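You operate a simulated robot arm through the tools that you are given. There is no shell and no other tool. Be economical: measure what you need, move in short steps, check, and stop when the job is done.

Carry out the task below with a simulated robot arm. There is one attempt and no reset: what you move stays moved.

JOB
Put the ticket block with the largest size on its label from the top of the teal bench on top of the beige carton there.
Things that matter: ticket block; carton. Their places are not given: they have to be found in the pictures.

Only the result counts: the job must be done as asked and must still hold three seconds after the hand-in. Knocking over, shifting, dropping, spilling or breaking anything else fails it.

ROBOT AND FRAMES
A 7-joint arm with a two-finger parallel gripper, fixed in place. Base frame: the origin is at the foot of the arm, x ahead of it, y to its left, z up; the work surface is at about z = 0. Readings come in m, rad, newtons and seconds.
With the tool pointing down near the work surface it reaches from about 0.24 to 0.62 m from the base axis. Its first joint turns from -1.152 to 1.152 rad. Payload 2.6 kg.
Tool frame: the origin (TCP) lies between the finger pads and is the grasp point; the fingertips stand 0.03 m ahead of it; z points along the fingers, y is the line along which they close. The gripper opens to 0.094 m. The fingers are 0.028 m wide and 0.01 m thick; the gripper's body (0.05 by 0.096 m) begins 0.055 m behind the TCP.
Orientation is told as [roll, pitch, yaw] about the base's x, y, z axes, in that order, counted from this pose: with the fingers straight down and closing along the base's y, the tool's x points along the base's -x, its y along +y and its z along -z.

CONTROLS
- The arm moves only by the tool servo_tool. Its argument "moves" is a list of rows, each a list of 3 entries, a list of its own where there are three numbers: the shift along the tool's x, y, z in m, then the turn, a rotation vector about the tool's x, y, z in rad, then the finger opening in m, from 0 to 0.094. In form: [[[x, y, z], [ax, ay, az], claw], ...]. A call has 1 to 12 rows; each row is the pose to reach, as a shift and turn from the pose commanded when the call began, along the tool's axes at that moment. A row lasts 0.2 s, in which the tool goes at most 0.05 m and 0.15 rad; a call with a longer step from one row to the next is refused whole, and so is a gripper value outside its range. Where a pose cannot be reached the arm comes as near as it can. A force on the tool above 40 N (or 10 N above the force at the start of the call, whichever is more), or a blocked arm, ends the call early, and 0.2 s more pass. The fingers move at their own pace (about 0.072 m/s each) and stop on an object; they squeeze with about 23 N. The grip force told is the motor's: it shows also when the fingers shut on nothing. Time passes only in rows, and 0.2 s behind the last, so rows that repeat a pose let the fingers close. It gives the time, the measured TCP pose, the force on the tool (base axes), the opening and the grip force at its end, in the units of the frame above (readings bear some noise), and new pictures: "views" is both (left out), scene, wrist or none.
- Cameras (640 x 400 px; columns grow to the right, rows downward): "scene" is fixed at [0.0293, 0.4328, 0.5586]; the picture's right is [-0.81, -0.58, 0.00], its down [-0.36, 0.51, -0.78] and it looks along [0.46, -0.64, -0.62] (base axes); focal length 325 px, centre (320, 200). "wrist" rides on the gripper at [0.076, 0.014, -0.103] in the tool frame; the picture's right is [-0.18, 0.98, 0.00], its down [-0.75, -0.14, -0.64] and it looks along [-0.63, -0.12, 0.77] (tool axes); focal length 243 px, centre (320, 200).
- probe_pixels(camera, pixels): for up to 12 pixels [column, row] of the newest picture of that camera ("zoom" is the newest enlarged one), the place [x, y, z] in the base frame of the surface seen there, good to about 0.002 m. No time passes.
- enlarge(camera, box): a new picture of the part [left, top, right, bottom] of that camera's present view, enlarged. No time passes.
- job_done(): hands the job in; it is judged then, once.

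Keep the steps short. Do not move on a guess: measure, check each grasp and each placing, and mend mistakes. In all there are 60 turns and 200 pictures (those below and enlarged ones count). Leave the gripper open and the arm clear of the work at the hand-in unless told otherwise, and finish with a single line.

The tools are called after "Emit:" as a command line: name --argument value ..., lists and objects as JSON in quotes. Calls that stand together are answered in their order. servo_tool: Moves the arm, as the interface text tells. Its arguments: {"type":"object","properties":{"moves":{"type":"array","items":{"type":"array"}},"views":{"type":"string","enum":["both","scene","wrist","none"]}},"required":["moves"]} The other tools are called the same way: probe_pixels (camera, pixels) gives the place of the surface under pixels of a picture; enlarge (camera, box) takes an enlarged picture of a part of a camera's view; job_done () hands the job in.

At the start:

```text
t: 0.0
ee_pos: [0.3244, -0.2107, 0.3152]
ee_rot: [-0.001, 0.0, -0.001]
wrist_force: [-0.1, 0.0, 0.1]
opening: 0.0941
finger_force: 0.1
```

scene: 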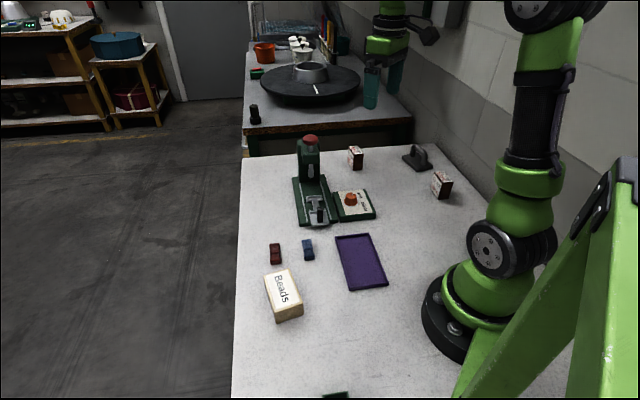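
wrist: 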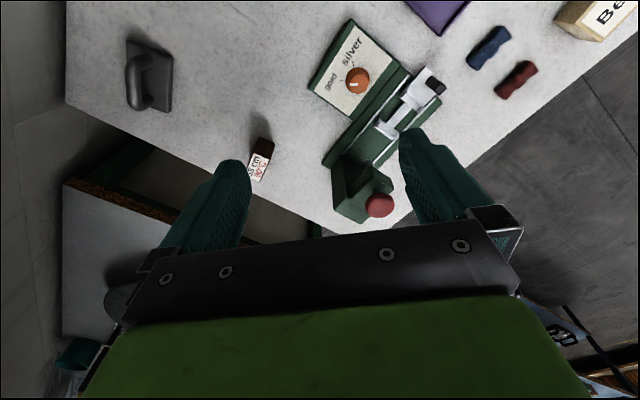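

I see two labelled blocks near (356,158) and (441,185), a carton "Beads" at (283,295), and red and blue objects. I'll enlarge these.

Emit:
enlarge --camera "scene" --box '[330, 130, 470, 218]'

Emit:
enlarge --camera "wrist" --box '[220, 120, 300, 200]'

Emit:
enlarge --camera "scene" --box '[230, 220, 400, 400]'

Emit:
enlarge --camera "scene" --box '[240, 10, 440, 135]'

```text
4.55 times, centred on (400, 174) of scene
```

zoom: 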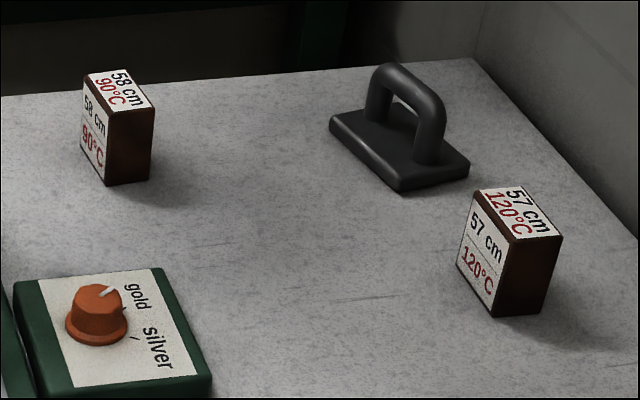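

```text
5.00 times, centred on (260, 160) of wrist
```

zoom: 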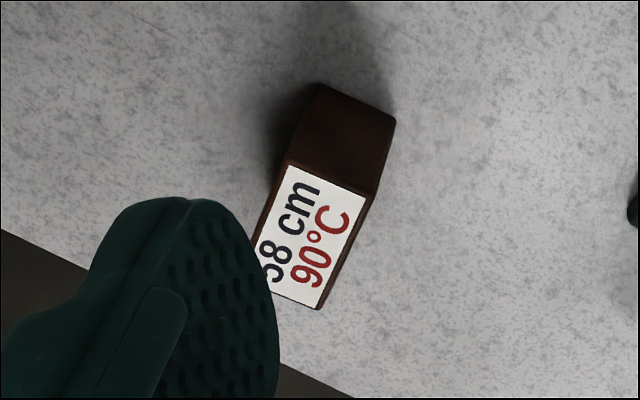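

```text
2.22 times, centred on (315, 310) of scene
```

zoom: 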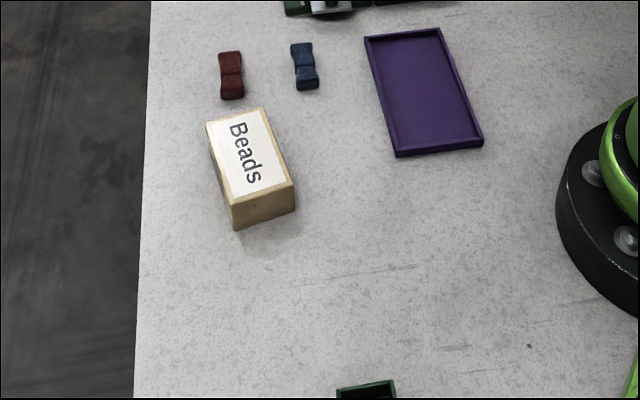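

```text
3.20 times, centred on (340, 72) of scene
```

zoom: 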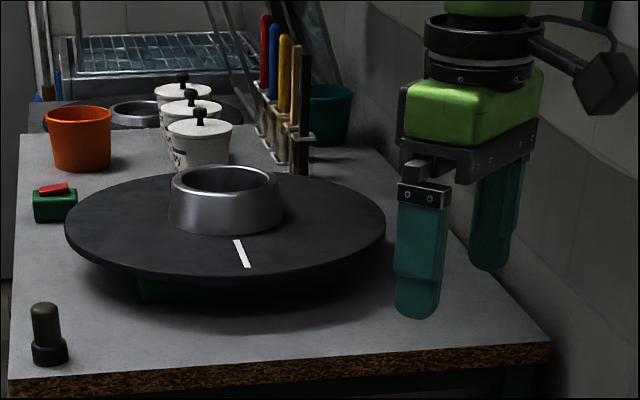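

The blocks read 58 cm (90 °C) and 57 cm (120 °C). There might be others out of sight, so I'll probe positions and survey the bench with the wrist camera before choosing.

Emit:
probe_pixels --camera "scene" --pixels '[[265, 275], [291, 269], [303, 303], [282, 310], [283, 321], [302, 315], [283, 290], [335, 395], [350, 150], [362, 150], [364, 154], [354, 156]]'

Emit:
enlarge --camera "scene" --box '[340, 140, 372, 174]'

```text
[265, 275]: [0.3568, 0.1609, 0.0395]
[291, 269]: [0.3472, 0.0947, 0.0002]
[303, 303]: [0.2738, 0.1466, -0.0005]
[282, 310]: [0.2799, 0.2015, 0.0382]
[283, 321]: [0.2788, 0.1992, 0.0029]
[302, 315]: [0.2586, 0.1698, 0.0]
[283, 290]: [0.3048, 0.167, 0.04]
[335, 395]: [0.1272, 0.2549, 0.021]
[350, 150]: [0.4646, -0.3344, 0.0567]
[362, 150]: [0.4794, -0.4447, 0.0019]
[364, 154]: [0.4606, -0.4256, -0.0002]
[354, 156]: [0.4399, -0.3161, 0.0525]
```

```text
11.76 times, centred on (356, 157) of scene
```

zoom: 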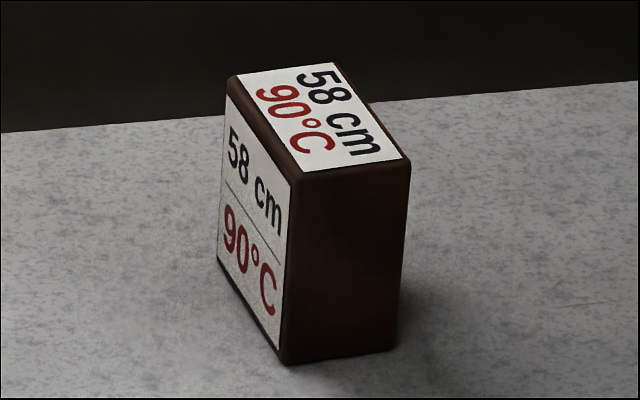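

Emit:
probe_pixels --camera "zoom" --pixels '[[236, 80], [330, 70], [402, 158], [298, 176], [320, 120], [288, 352], [392, 342], [255, 220], [224, 262], [350, 260]]'

Emit:
enlarge --camera "scene" --box '[255, 260, 315, 330]'

Emit:
servo_tool --moves '[[[0.03, 0.03, 0], [0, 0, 0], 0.094], [[0.06, 0.07, 0], [0, 0, 0], 0.094], [[0.06, 0.11, 0], [0, 0, 0], 0.094], [[0.06, 0.15, 0], [0, 0, 0], 0.094], [[0.06, 0.19, 0], [0, 0, 0], 0.094], [[0.06, 0.23, 0], [0, 0, 0], 0.094]]'

```text
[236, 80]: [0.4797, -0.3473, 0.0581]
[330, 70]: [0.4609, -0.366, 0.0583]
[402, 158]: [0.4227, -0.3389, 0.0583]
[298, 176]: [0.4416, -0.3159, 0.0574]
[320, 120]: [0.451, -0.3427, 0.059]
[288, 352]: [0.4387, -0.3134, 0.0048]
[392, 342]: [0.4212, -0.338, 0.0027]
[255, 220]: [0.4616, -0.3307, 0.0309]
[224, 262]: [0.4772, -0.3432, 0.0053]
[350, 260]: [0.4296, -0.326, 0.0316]
```

```text
5.71 times, centred on (285, 295) of scene
```

zoom: 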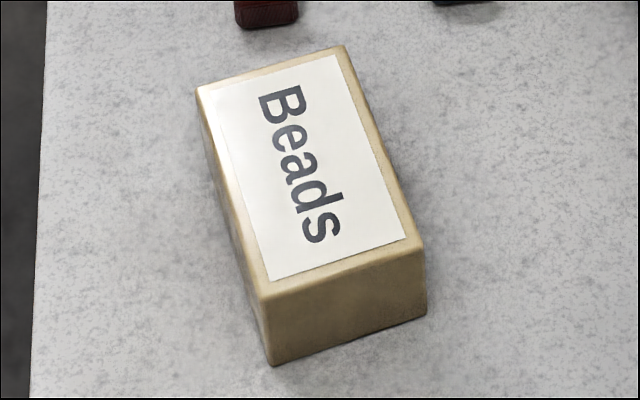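

```text
t: 1.4
ee_pos: [0.2637, 0.021, 0.3152]
ee_rot: [0.001, 0.0, 0.0]
wrist_force: [-0.1, 0.9, 0.0]
opening: 0.0939
finger_force: 0.1
```

scene: 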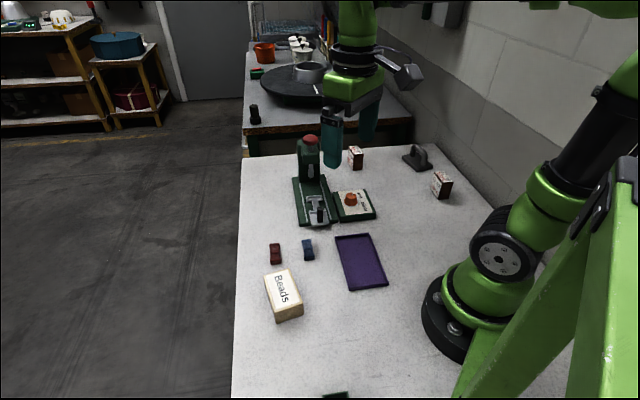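
wrist: 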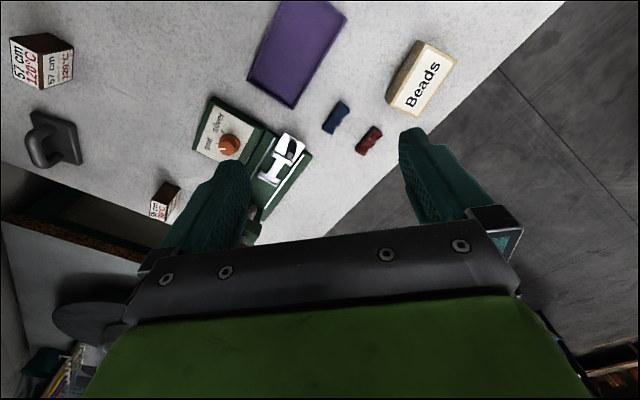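

Surveyed view shows only the same two blocks (57 and 58 cm). The 58 cm block is centred near (0.451, -0.342), with its top at 0.058. Next I'll measure the carton corners and the iron, stamp and neighbouring blocks.

Emit:
probe_pixels --camera "zoom" --pixels '[[203, 92], [338, 52], [418, 236], [266, 288], [305, 165], [274, 358], [422, 312]]'

Emit:
probe_pixels --camera "scene" --pixels '[[310, 137], [315, 150], [442, 175], [415, 160], [372, 205], [322, 225], [307, 250], [275, 255]]'

Emit:
enlarge --camera "scene" --box '[400, 150, 560, 250]'

```text
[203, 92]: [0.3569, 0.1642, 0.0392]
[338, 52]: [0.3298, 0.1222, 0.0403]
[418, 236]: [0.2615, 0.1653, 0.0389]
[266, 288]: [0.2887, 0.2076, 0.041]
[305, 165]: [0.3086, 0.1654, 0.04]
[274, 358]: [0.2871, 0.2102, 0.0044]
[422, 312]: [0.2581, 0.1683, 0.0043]
```

```text
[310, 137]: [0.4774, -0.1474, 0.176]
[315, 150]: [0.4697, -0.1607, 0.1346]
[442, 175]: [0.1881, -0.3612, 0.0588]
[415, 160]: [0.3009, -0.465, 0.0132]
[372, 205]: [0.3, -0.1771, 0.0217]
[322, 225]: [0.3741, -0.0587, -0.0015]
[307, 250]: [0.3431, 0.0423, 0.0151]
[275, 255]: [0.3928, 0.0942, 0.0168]
```

```text
4.00 times, centred on (480, 200) of scene
```

zoom: 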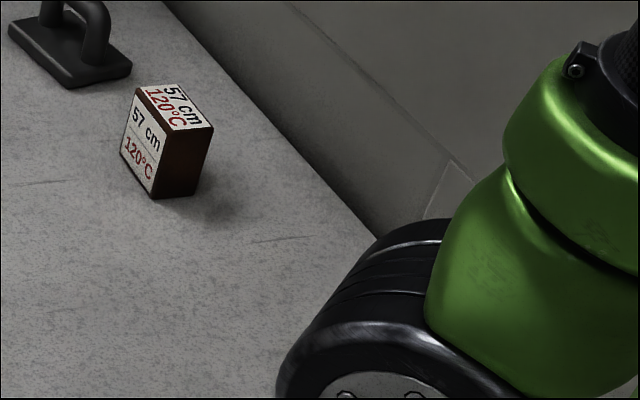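

Before picking, I'll turn the wrist camera to the left side to check the part of the bench below the scene picture, near (0.13, 0.26).

Emit:
servo_tool --moves '[[[0, 0.01, 0], [0, 0, -0.15], 0.094], [[0.01, 0.02, 0], [0, 0, -0.3], 0.094], [[0.02, 0.03, 0], [0, 0, -0.45], 0.094], [[0.03, 0.05, 0], [0, 0, -0.6], 0.094], [[0.04, 0.07, 0], [0, 0, -0.75], 0.094], [[0.05, 0.09, 0], [0, 0, -0.9], 0.094], [[0.06, 0.11, 0], [0, 0, -1.05], 0.094], [[0.07, 0.13, 0], [0, 0, -1.2], 0.094], [[0.07, 0.13, 0], [0, 0, -1.35], 0.094], [[0.07, 0.13, 0], [0, 0, -1.5], 0.094]]'

```text
t: 3.6
ee_pos: [0.1961, 0.1498, 0.3154]
ee_rot: [0.0, 0.0, 1.503]
wrist_force: [0.0, -0.5, -0.2]
opening: 0.094
finger_force: 0.1
```

scene: 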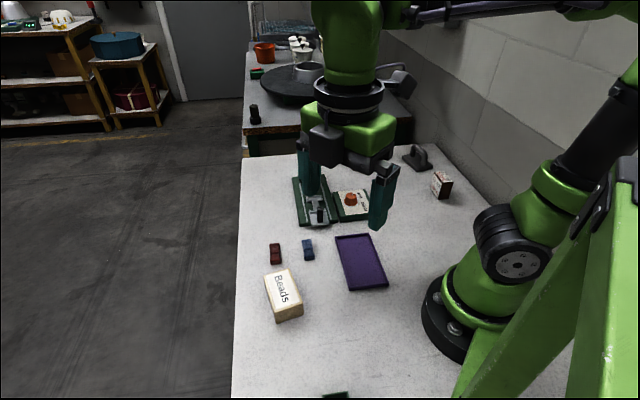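
wrist: 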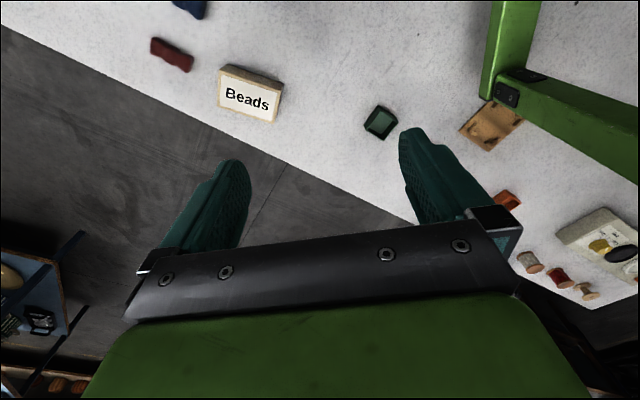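

No other blocks are there, so the largest is 58 cm. The carton's centre is (0.309, 0.165), its top is at 0.040, and its long axis is about -32°. I'm turning back and moving toward the block, still high.

Emit:
servo_tool --moves '[[[0.019, -0.0147, 0], [0, 0, 0.15], 0.094], [[0.038, -0.0294, 0], [0, 0, 0.3], 0.094], [[0.057, -0.0441, 0], [0, 0, 0.45], 0.094], [[0.076, -0.0588, 0], [0, 0, 0.6], 0.094], [[0.095, -0.0735, 0], [0, 0, 0.75], 0.094], [[0.114, -0.0882, 0], [0, 0, 0.9], 0.094], [[0.133, -0.1029, 0], [0, 0, 1.05], 0.094], [[0.152, -0.1176, 0], [0, 0, 1.2], 0.094], [[0.171, -0.1323, 0], [0, 0, 1.35], 0.094], [[0.19, -0.147, 0], [0, 0, 1.5], 0.094]]' --views "none"

```text
t: 5.8
ee_pos: [0.3276, -0.0516, 0.3157]
ee_rot: [-0.001, 0.0, -0.002]
wrist_force: [0.2, -0.8, 0.8]
opening: 0.0941
finger_force: 0.0
```

Now going above the block at (0.451, -0.342), turned -0.66 rad so the fingers close across its short side.

Emit:
servo_tool --moves '[[[-0.0154, -0.0364, 0], [0, 0, 0.0825], 0.094], [[-0.0308, -0.0728, 0], [0, 0, 0.165], 0.094], [[-0.0461, -0.109, 0], [0, 0, 0.2475], 0.094], [[-0.0615, -0.1455, 0], [0, 0, 0.33], 0.094], [[-0.0769, -0.182, 0], [0, 0, 0.4125], 0.094], [[-0.0922, -0.218, 0], [0, 0, 0.495], 0.094], [[-0.1076, -0.2546, 0], [0, 0, 0.5775], 0.094], [[-0.123, -0.291, 0], [0, 0, 0.66], 0.094], [[-0.123, -0.291, 0.05], [0, 0, 0.66], 0.094], [[-0.123, -0.291, 0.1], [0, 0, 0.66], 0.094], [[-0.123, -0.291, 0.14], [0, 0, 0.66], 0.094]]'

```text
t: 8.2
ee_pos: [0.4517, -0.3395, 0.1743]
ee_rot: [-0.001, 0.0, -0.662]
wrist_force: [0.4, -0.3, -0.4]
opening: 0.0939
finger_force: 0.1
out of reach, approached as far as the arm can: row 8
```

scene: 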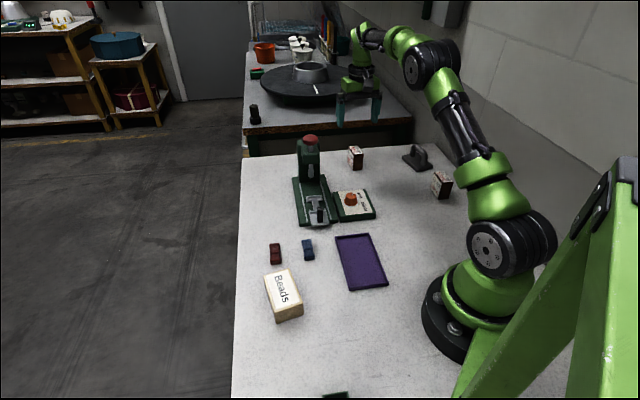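
wrist: 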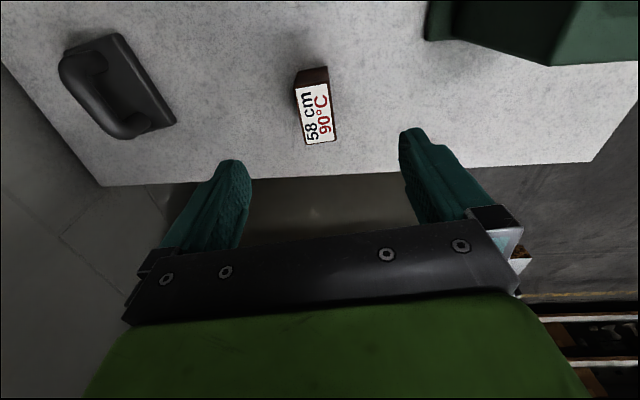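

Gripper is above the block. I'll enlarge its top face to refine centre and heading.

Emit:
enlarge --camera "wrist" --box '[280, 55, 360, 155]'

```text
4.00 times, centred on (320, 105) of wrist
```

zoom: 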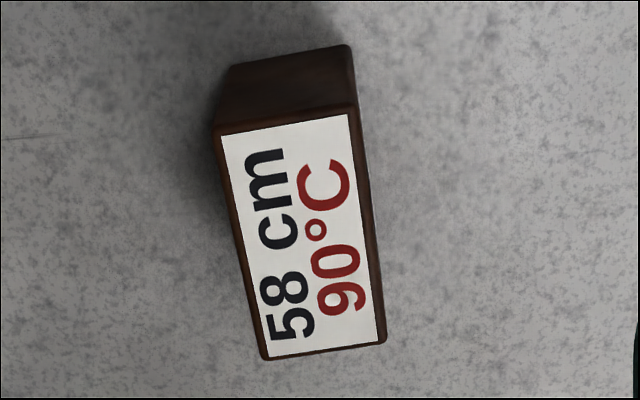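

Emit:
probe_pixels --camera "zoom" --pixels '[[222, 136], [347, 115], [379, 341], [269, 356], [300, 240]]'

```text
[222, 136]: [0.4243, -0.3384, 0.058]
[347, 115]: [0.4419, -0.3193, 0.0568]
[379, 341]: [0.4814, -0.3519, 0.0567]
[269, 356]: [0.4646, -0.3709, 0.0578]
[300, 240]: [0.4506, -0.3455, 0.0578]
```

Refined block centre is (0.453, -0.345) with heading about -0.69 rad. I'll correct and descend to just above the block.

Emit:
servo_tool --moves '[[[-0.0045, -0.0036, 0.02], [0, 0, 0.028], 0.094], [[-0.0045, -0.0036, 0.05], [0, 0, 0.028], 0.094], [[-0.0045, -0.0036, 0.074], [0, 0, 0.028], 0.094], [[-0.0045, -0.0036, 0.074], [0, 0, 0.028], 0.094]]'

```text
t: 9.2
ee_pos: [0.4522, -0.3478, 0.1004]
ee_rot: [0.0, 0.0, -0.688]
wrist_force: [0.0, -0.8, -0.8]
opening: 0.0939
finger_force: 0.1
```

scene: 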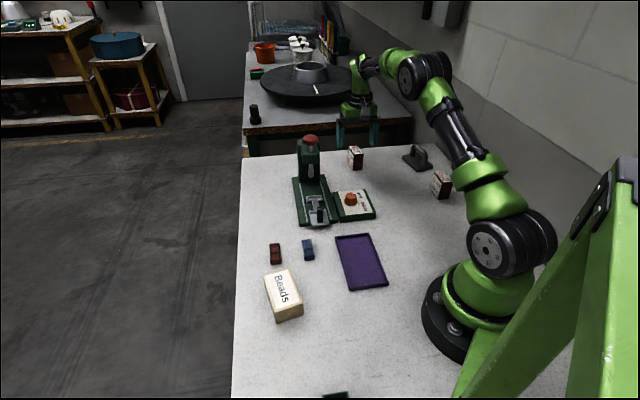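
wrist: 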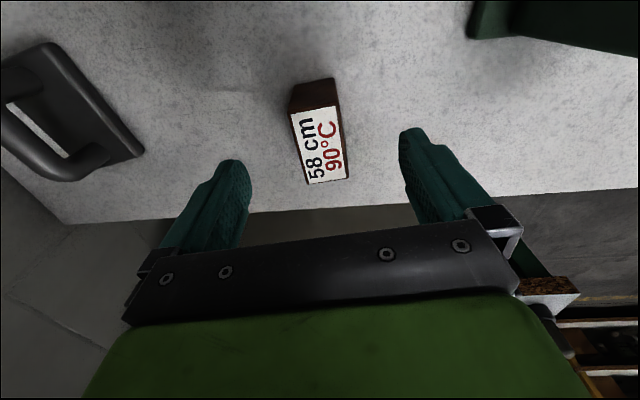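

Within 3 mm, and the fingers straddle the block. I'll correct this and descend to z = 0.042, then close.

Emit:
servo_tool --moves '[[[0.0012, 0.0025, 0.02], [0, 0, 0], 0.094], [[0.0012, 0.0025, 0.04], [0, 0, 0], 0.094], [[0.0012, 0.0025, 0.058], [0, 0, 0], 0.094], [[0.0012, 0.0025, 0.058], [0, 0, 0], 0.094]]'

```text
t: 10.2
ee_pos: [0.4537, -0.3435, 0.0437]
ee_rot: [0.0, 0.001, -0.688]
wrist_force: [-0.7, -1.4, 0.1]
opening: 0.0939
finger_force: 0.0
```

scene: 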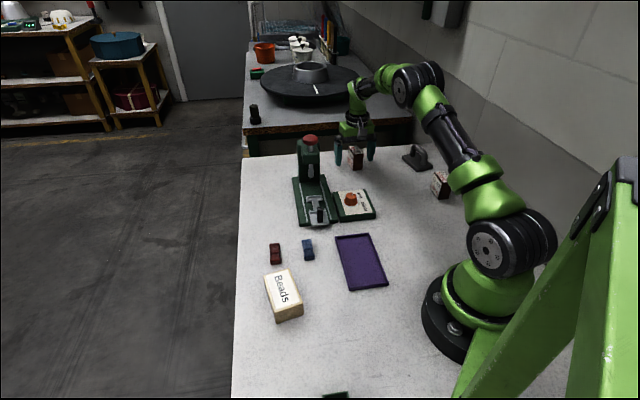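
wrist: 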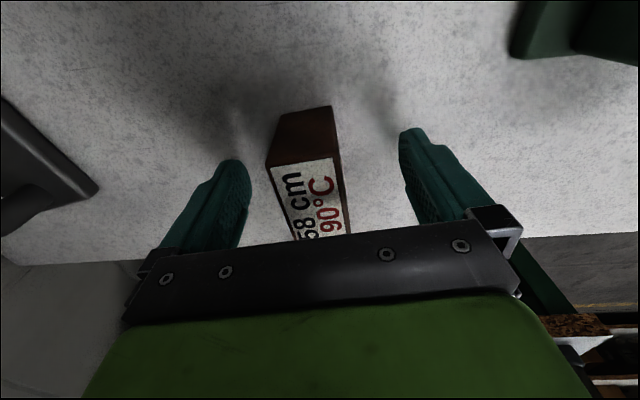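

Block sits between the fingers with no contact. Closing.

Emit:
servo_tool --moves '[[[0, 0, 0], [0, 0, 0], 0.07], [[0, 0, 0], [0, 0, 0], 0.045], [[0, 0, 0], [0, 0, 0], 0.02], [[0, 0, 0], [0, 0, 0], 0.015], [[0, 0, 0], [0, 0, 0], 0.015]]'

```text
t: 11.4
ee_pos: [0.4547, -0.3432, 0.0441]
ee_rot: [0.001, 0.0, -0.688]
wrist_force: [0.6, -0.5, -0.5]
opening: 0.036
finger_force: 22.5
```

scene: 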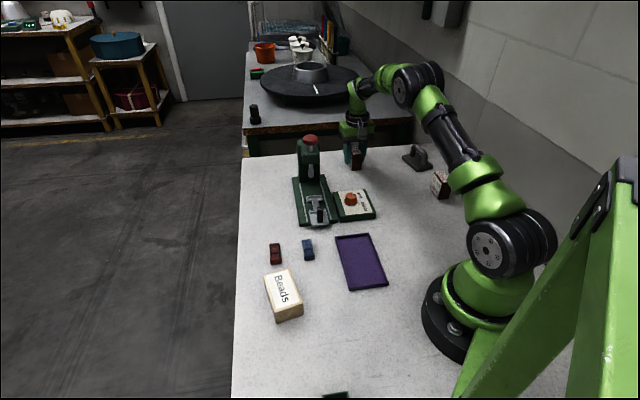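
wrist: 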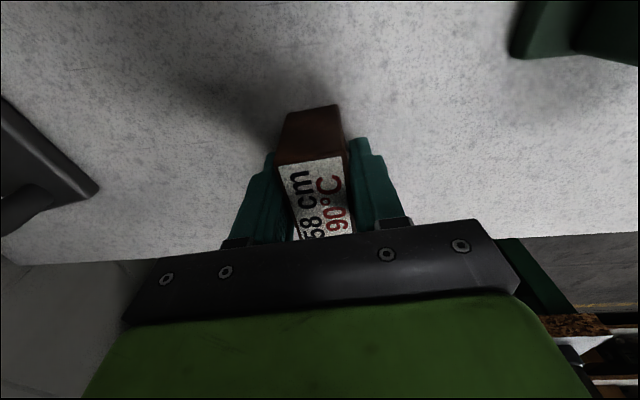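

Block held (opening 0.036, grip 22.5 N). Lifting straight up, then drawing back and higher to clear the press.

Emit:
servo_tool --moves '[[[0, 0, -0.02], [0, 0, 0], 0.015], [[0, 0, -0.05], [0, 0, 0], 0.015], [[0, 0, -0.08], [0, 0, 0], 0.015], [[0, 0, -0.11], [0, 0, 0], 0.015], [[0.022, -0.0106, -0.14], [0, 0, 0], 0.015], [[0.045, -0.0212, -0.17], [0, 0, 0], 0.015], [[0.067, -0.0318, -0.2], [0, 0, 0], 0.015], [[0.09, -0.0424, -0.23], [0, 0, 0], 0.015], [[0.112, -0.053, -0.26], [0, 0, 0], 0.015], [[0.112, -0.053, -0.27], [0, 0, 0], 0.015]]'

```text
t: 13.6
ee_pos: [0.3317, -0.3123, 0.3117]
ee_rot: [0.001, -0.001, -0.687]
wrist_force: [1.1, -0.3, -1.5]
opening: 0.0356
finger_force: 22.8
```

scene: 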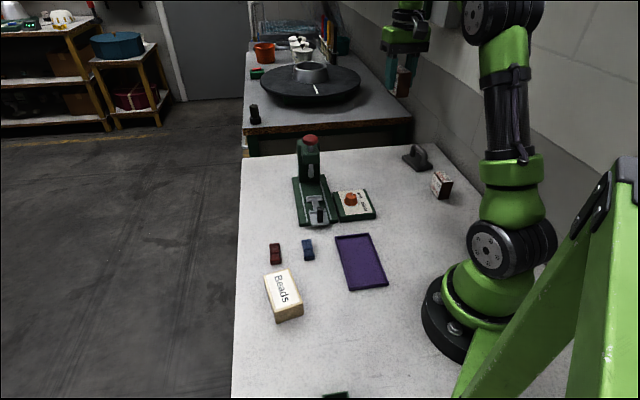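
wrist: 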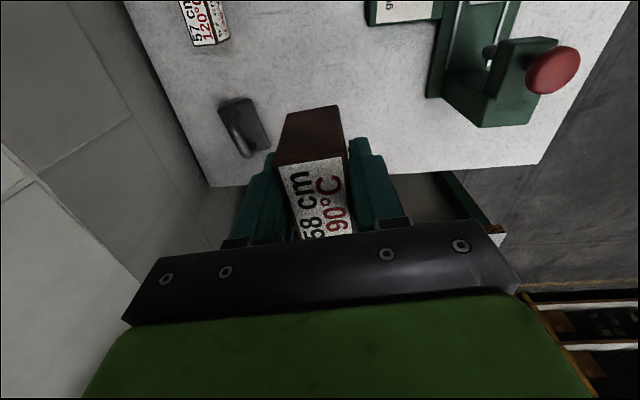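

Holding well. Moving across high to above the carton centre, aligning to its long axis.

Emit:
servo_tool --moves '[[[0.0267, 0.0295, 0], [0, 0, -0.01], 0.015], [[0.0534, 0.059, 0], [0, 0, -0.02], 0.015], [[0.0802, 0.0885, 0], [0, 0, -0.03], 0.015], [[0.1069, 0.118, 0], [0, 0, -0.04], 0.015], [[0.1336, 0.1475, 0], [0, 0, -0.05], 0.015], [[0.1603, 0.177, 0], [0, 0, -0.06], 0.015], [[0.187, 0.2066, 0], [0, 0, -0.07], 0.015], [[0.2137, 0.2361, 0], [0, 0, -0.08], 0.015], [[0.2404, 0.2656, 0], [0, 0, -0.09], 0.015], [[0.2672, 0.2951, 0], [0, 0, -0.1], 0.015], [[0.2939, 0.3246, 0], [0, 0, -0.11], 0.015], [[0.3206, 0.3541, 0], [0, 0, -0.12], 0.015]]'

```text
t: 16.2
ee_pos: [0.3084, 0.1642, 0.3135]
ee_rot: [0.0, 0.0, -0.57]
wrist_force: [-0.4, 0.8, -0.7]
opening: 0.0358
finger_force: 23.0
```

scene: 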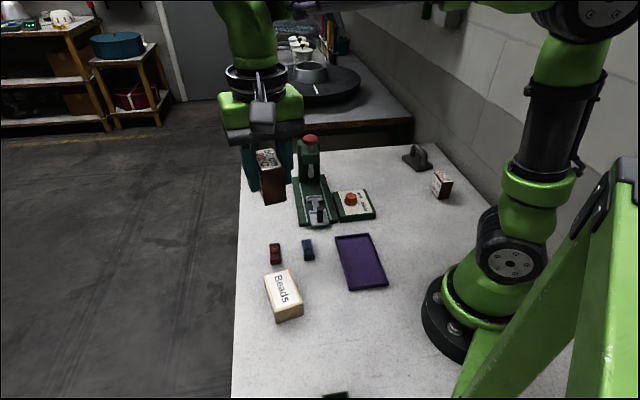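
wrist: 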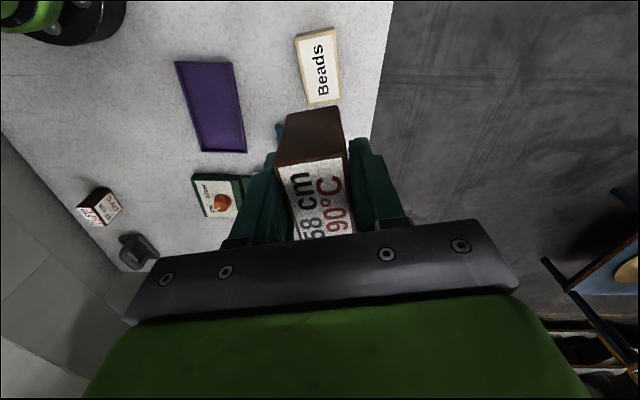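

Over the carton centre. Descending to about 2.5 cm above its top.

Emit:
servo_tool --moves '[[[0, 0, 0.04], [0, 0, 0], 0.015], [[0, 0, 0.08], [0, 0, 0], 0.015], [[0, 0, 0.12], [0, 0, 0], 0.015], [[0, 0, 0.16], [0, 0, 0], 0.015], [[0, 0, 0.19], [0, 0, 0], 0.015], [[0, 0, 0.203], [0, 0, 0], 0.015], [[0, 0, 0.203], [0, 0, 0], 0.015]]'

Emit:
enlarge --camera "scene" --box '[230, 215, 340, 335]'

```text
t: 17.8
ee_pos: [0.3104, 0.1638, 0.1087]
ee_rot: [0.001, 0.0, -0.569]
wrist_force: [-0.7, 0.1, -1.0]
opening: 0.0359
finger_force: 23.2
```

scene: 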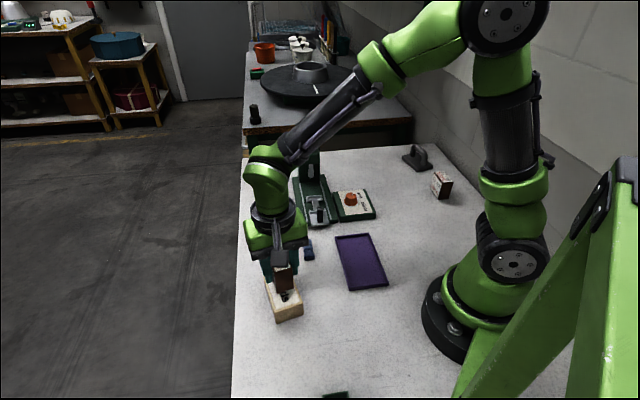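
wrist: 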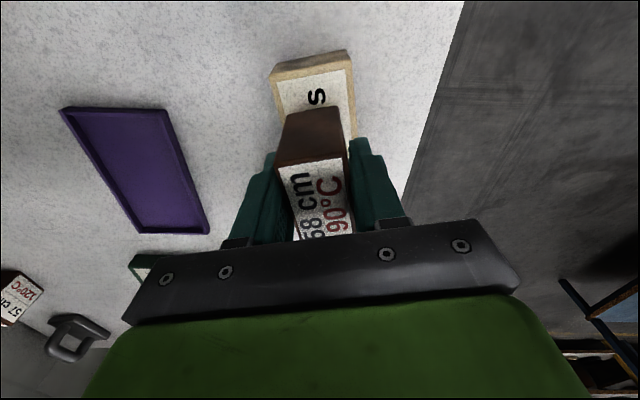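

```text
3.33 times, centred on (285, 275) of scene
```

zoom: 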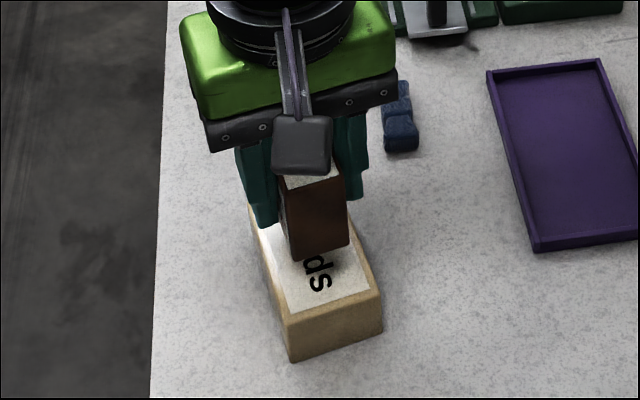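

Well aligned over the carton. Lowering gently the remaining ~2.4 cm until contact.

Emit:
servo_tool --moves '[[[0, 0, 0.01], [0, 0, 0], 0.015], [[0, 0, 0.017], [0, 0, 0], 0.015], [[0, 0, 0.021], [0, 0, 0], 0.015], [[0, 0, 0.0235], [0, 0, 0], 0.015], [[0, 0, 0.0245], [0, 0, 0], 0.015], [[0, 0, 0.0245], [0, 0, 0], 0.015]]'

Emit:
enlarge --camera "scene" --box '[250, 250, 320, 330]'

```text
t: 19.2
ee_pos: [0.3099, 0.1639, 0.0851]
ee_rot: [0.0, 0.002, -0.566]
wrist_force: [-0.8, 0.1, -0.4]
opening: 0.0357
finger_force: 23.1
```

scene: 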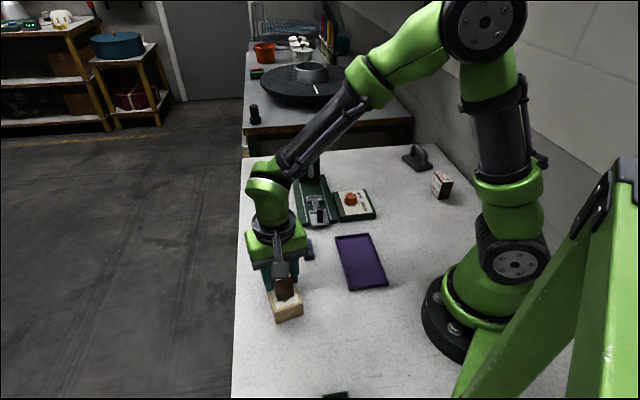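
wrist: 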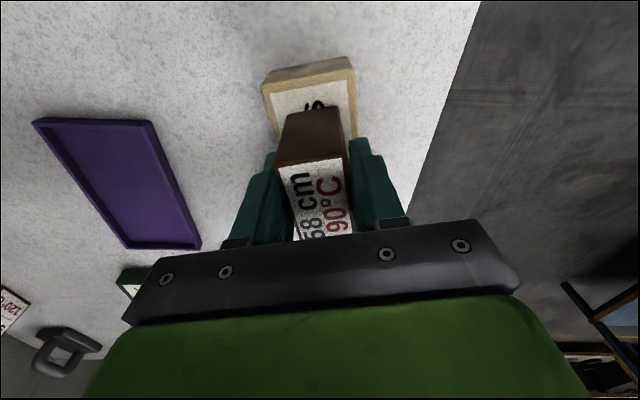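

```text
5.00 times, centred on (285, 290) of scene
```

zoom: 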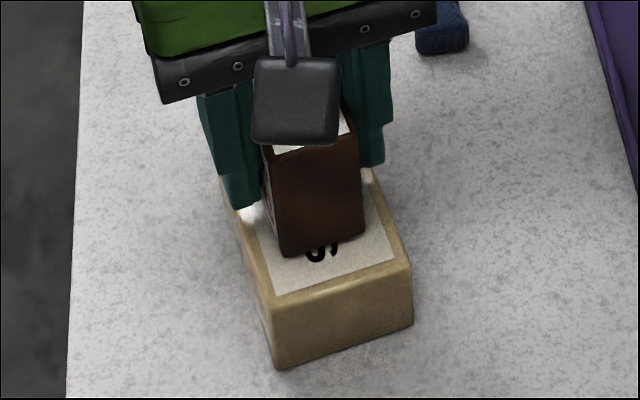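

No contact force yet. Creeping down by 1.5 mm and reading the force.

Emit:
servo_tool --moves '[[[0, 0, 0.0007], [0, 0, 0], 0.015], [[0, 0, 0.0015], [0, 0, 0], 0.015], [[0, 0, 0.0015], [0, 0, 0], 0.015]]' --views "none"

Emit:
probe_pixels --camera "zoom" --pixels '[[286, 248], [356, 232], [320, 236], [320, 244], [286, 262], [360, 250]]'

```text
t: 20.0
ee_pos: [0.3104, 0.1629, 0.0841]
ee_rot: [-0.001, 0.0, -0.565]
wrist_force: [-2.0, -1.0, -1.0]
opening: 0.0358
finger_force: 22.5
```

```text
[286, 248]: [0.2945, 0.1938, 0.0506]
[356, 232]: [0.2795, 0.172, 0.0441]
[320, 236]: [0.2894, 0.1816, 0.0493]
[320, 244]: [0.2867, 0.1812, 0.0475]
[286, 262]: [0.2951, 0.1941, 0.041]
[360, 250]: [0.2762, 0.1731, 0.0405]
```

Still no clear contact. Another 2 mm in small steps.

Emit:
servo_tool --moves '[[[0, 0, 0.0007], [0, 0, 0], 0.015], [[0, 0, 0.0014], [0, 0, 0], 0.015], [[0, 0, 0.002], [0, 0, 0], 0.015], [[0, 0, 0.002], [0, 0, 0], 0.015]]' --views "scene"

Emit:
enlarge --camera "scene" --box '[264, 280, 306, 306]'

```text
t: 21.0
ee_pos: [0.3107, 0.1632, 0.0832]
ee_rot: [0.002, -0.001, -0.57]
wrist_force: [-2.5, -4.3, 17.8]
opening: 0.0357
finger_force: 23.1
```

scene: 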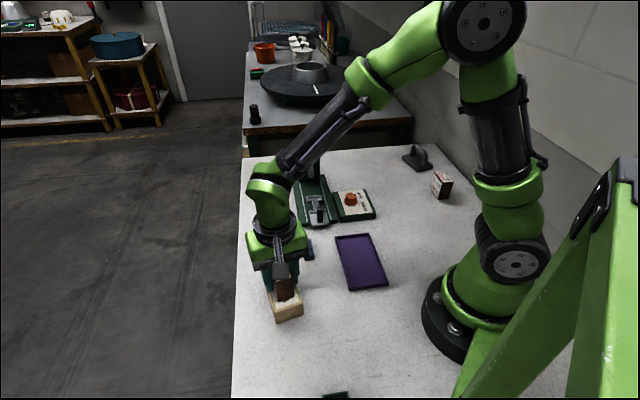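

```text
15.24 times, centred on (285, 293) of scene
```

zoom: 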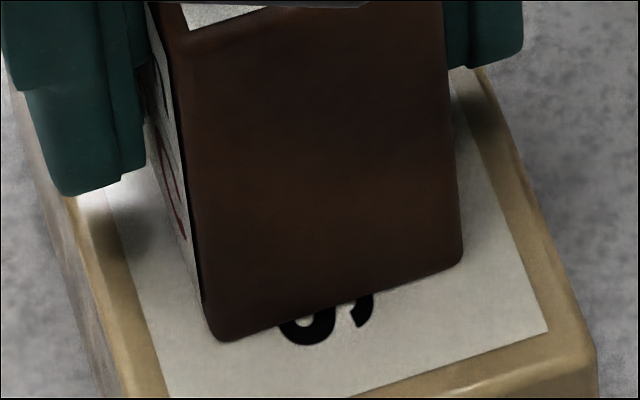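

Contact: 17.8 N upward, and the block stands on the carton. I'll ease the pressure by 1 mm, then open the fingers slowly.

Emit:
servo_tool --moves '[[[0, 0, -0.001], [0, 0, 0], 0.03], [[0, 0, -0.001], [0, 0, 0], 0.04], [[0, 0, -0.001], [0, 0, 0], 0.05], [[0, 0, -0.001], [0, 0, 0], 0.065], [[0, 0, -0.001], [0, 0, 0], 0.08], [[0, 0, -0.001], [0, 0, 0], 0.08]]'

```text
t: 22.4
ee_pos: [0.31, 0.1643, 0.083]
ee_rot: [-0.001, 0.0, -0.566]
wrist_force: [0.7, -0.1, -0.3]
opening: 0.0799
finger_force: 0.1
```

scene: 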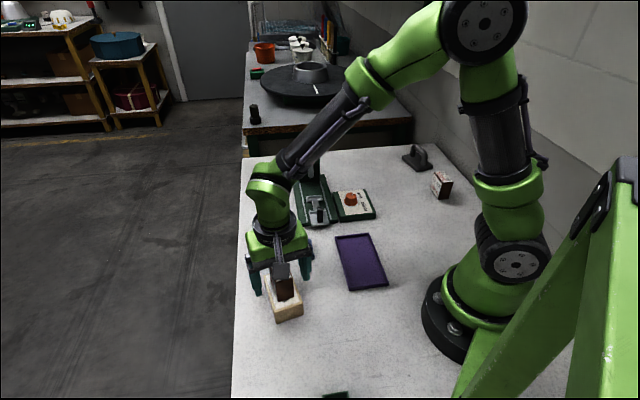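
wrist: 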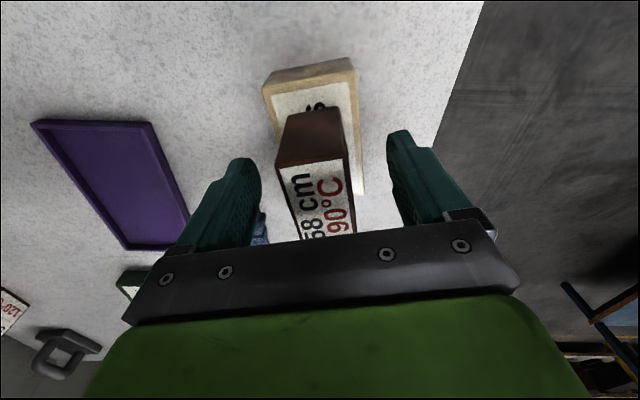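

Released and standing. Rising straight up, clear of the work.

Emit:
servo_tool --moves '[[[0, 0, -0.015], [0, 0, 0], 0.08], [[0, 0, -0.04], [0, 0, 0], 0.08], [[0, 0, -0.08], [0, 0, 0], 0.09], [[0, 0, -0.12], [0, 0, 0], 0.09], [[0, 0, -0.16], [0, 0, 0], 0.094], [[0, 0, -0.2], [0, 0, 0], 0.094], [[0, 0, -0.22], [0, 0, 0], 0.094], [[0, 0, -0.22], [0, 0, 0], 0.094]]'

Emit:
enlarge --camera "scene" --box '[240, 230, 330, 330]'

```text
t: 24.2
ee_pos: [0.3101, 0.1648, 0.303]
ee_rot: [-0.002, 0.001, -0.567]
wrist_force: [0.5, 0.2, -0.7]
opening: 0.0943
finger_force: 0.1
```

scene: 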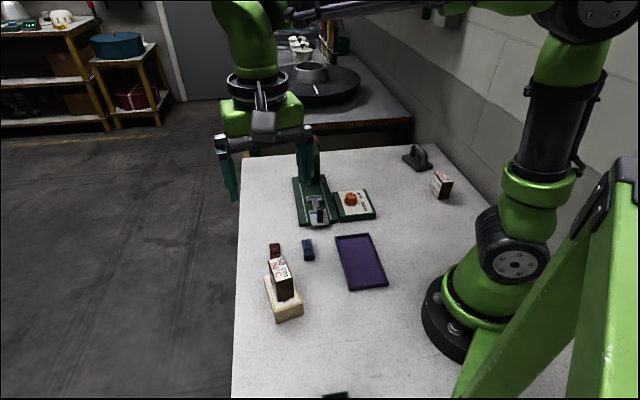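
wrist: 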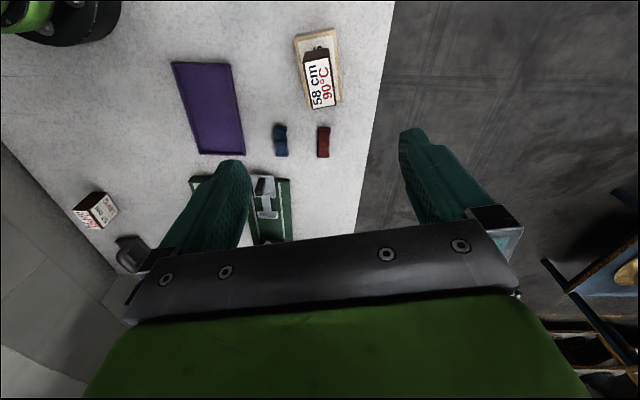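

```text
4.00 times, centred on (285, 280) of scene
```

zoom: 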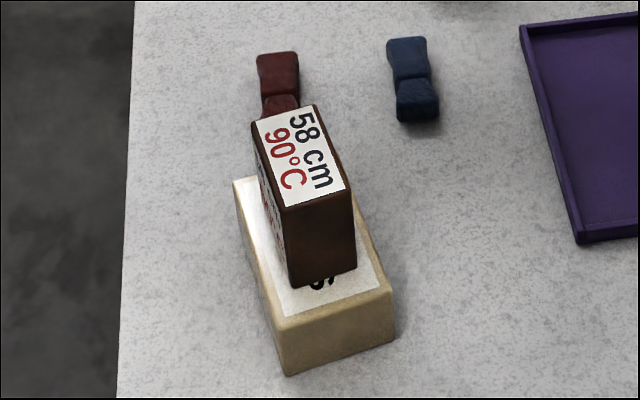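

The 58 cm block stands centred on the carton, nothing else has moved, and the gripper is open and clear. Handing in.

Emit:
job_done

```text
The job is handed in.
```

The 58 cm ticket block, the larger of the two I found (58 and 57 cm), is standing upright on the beige "Beads" carton, and the job is handed in.
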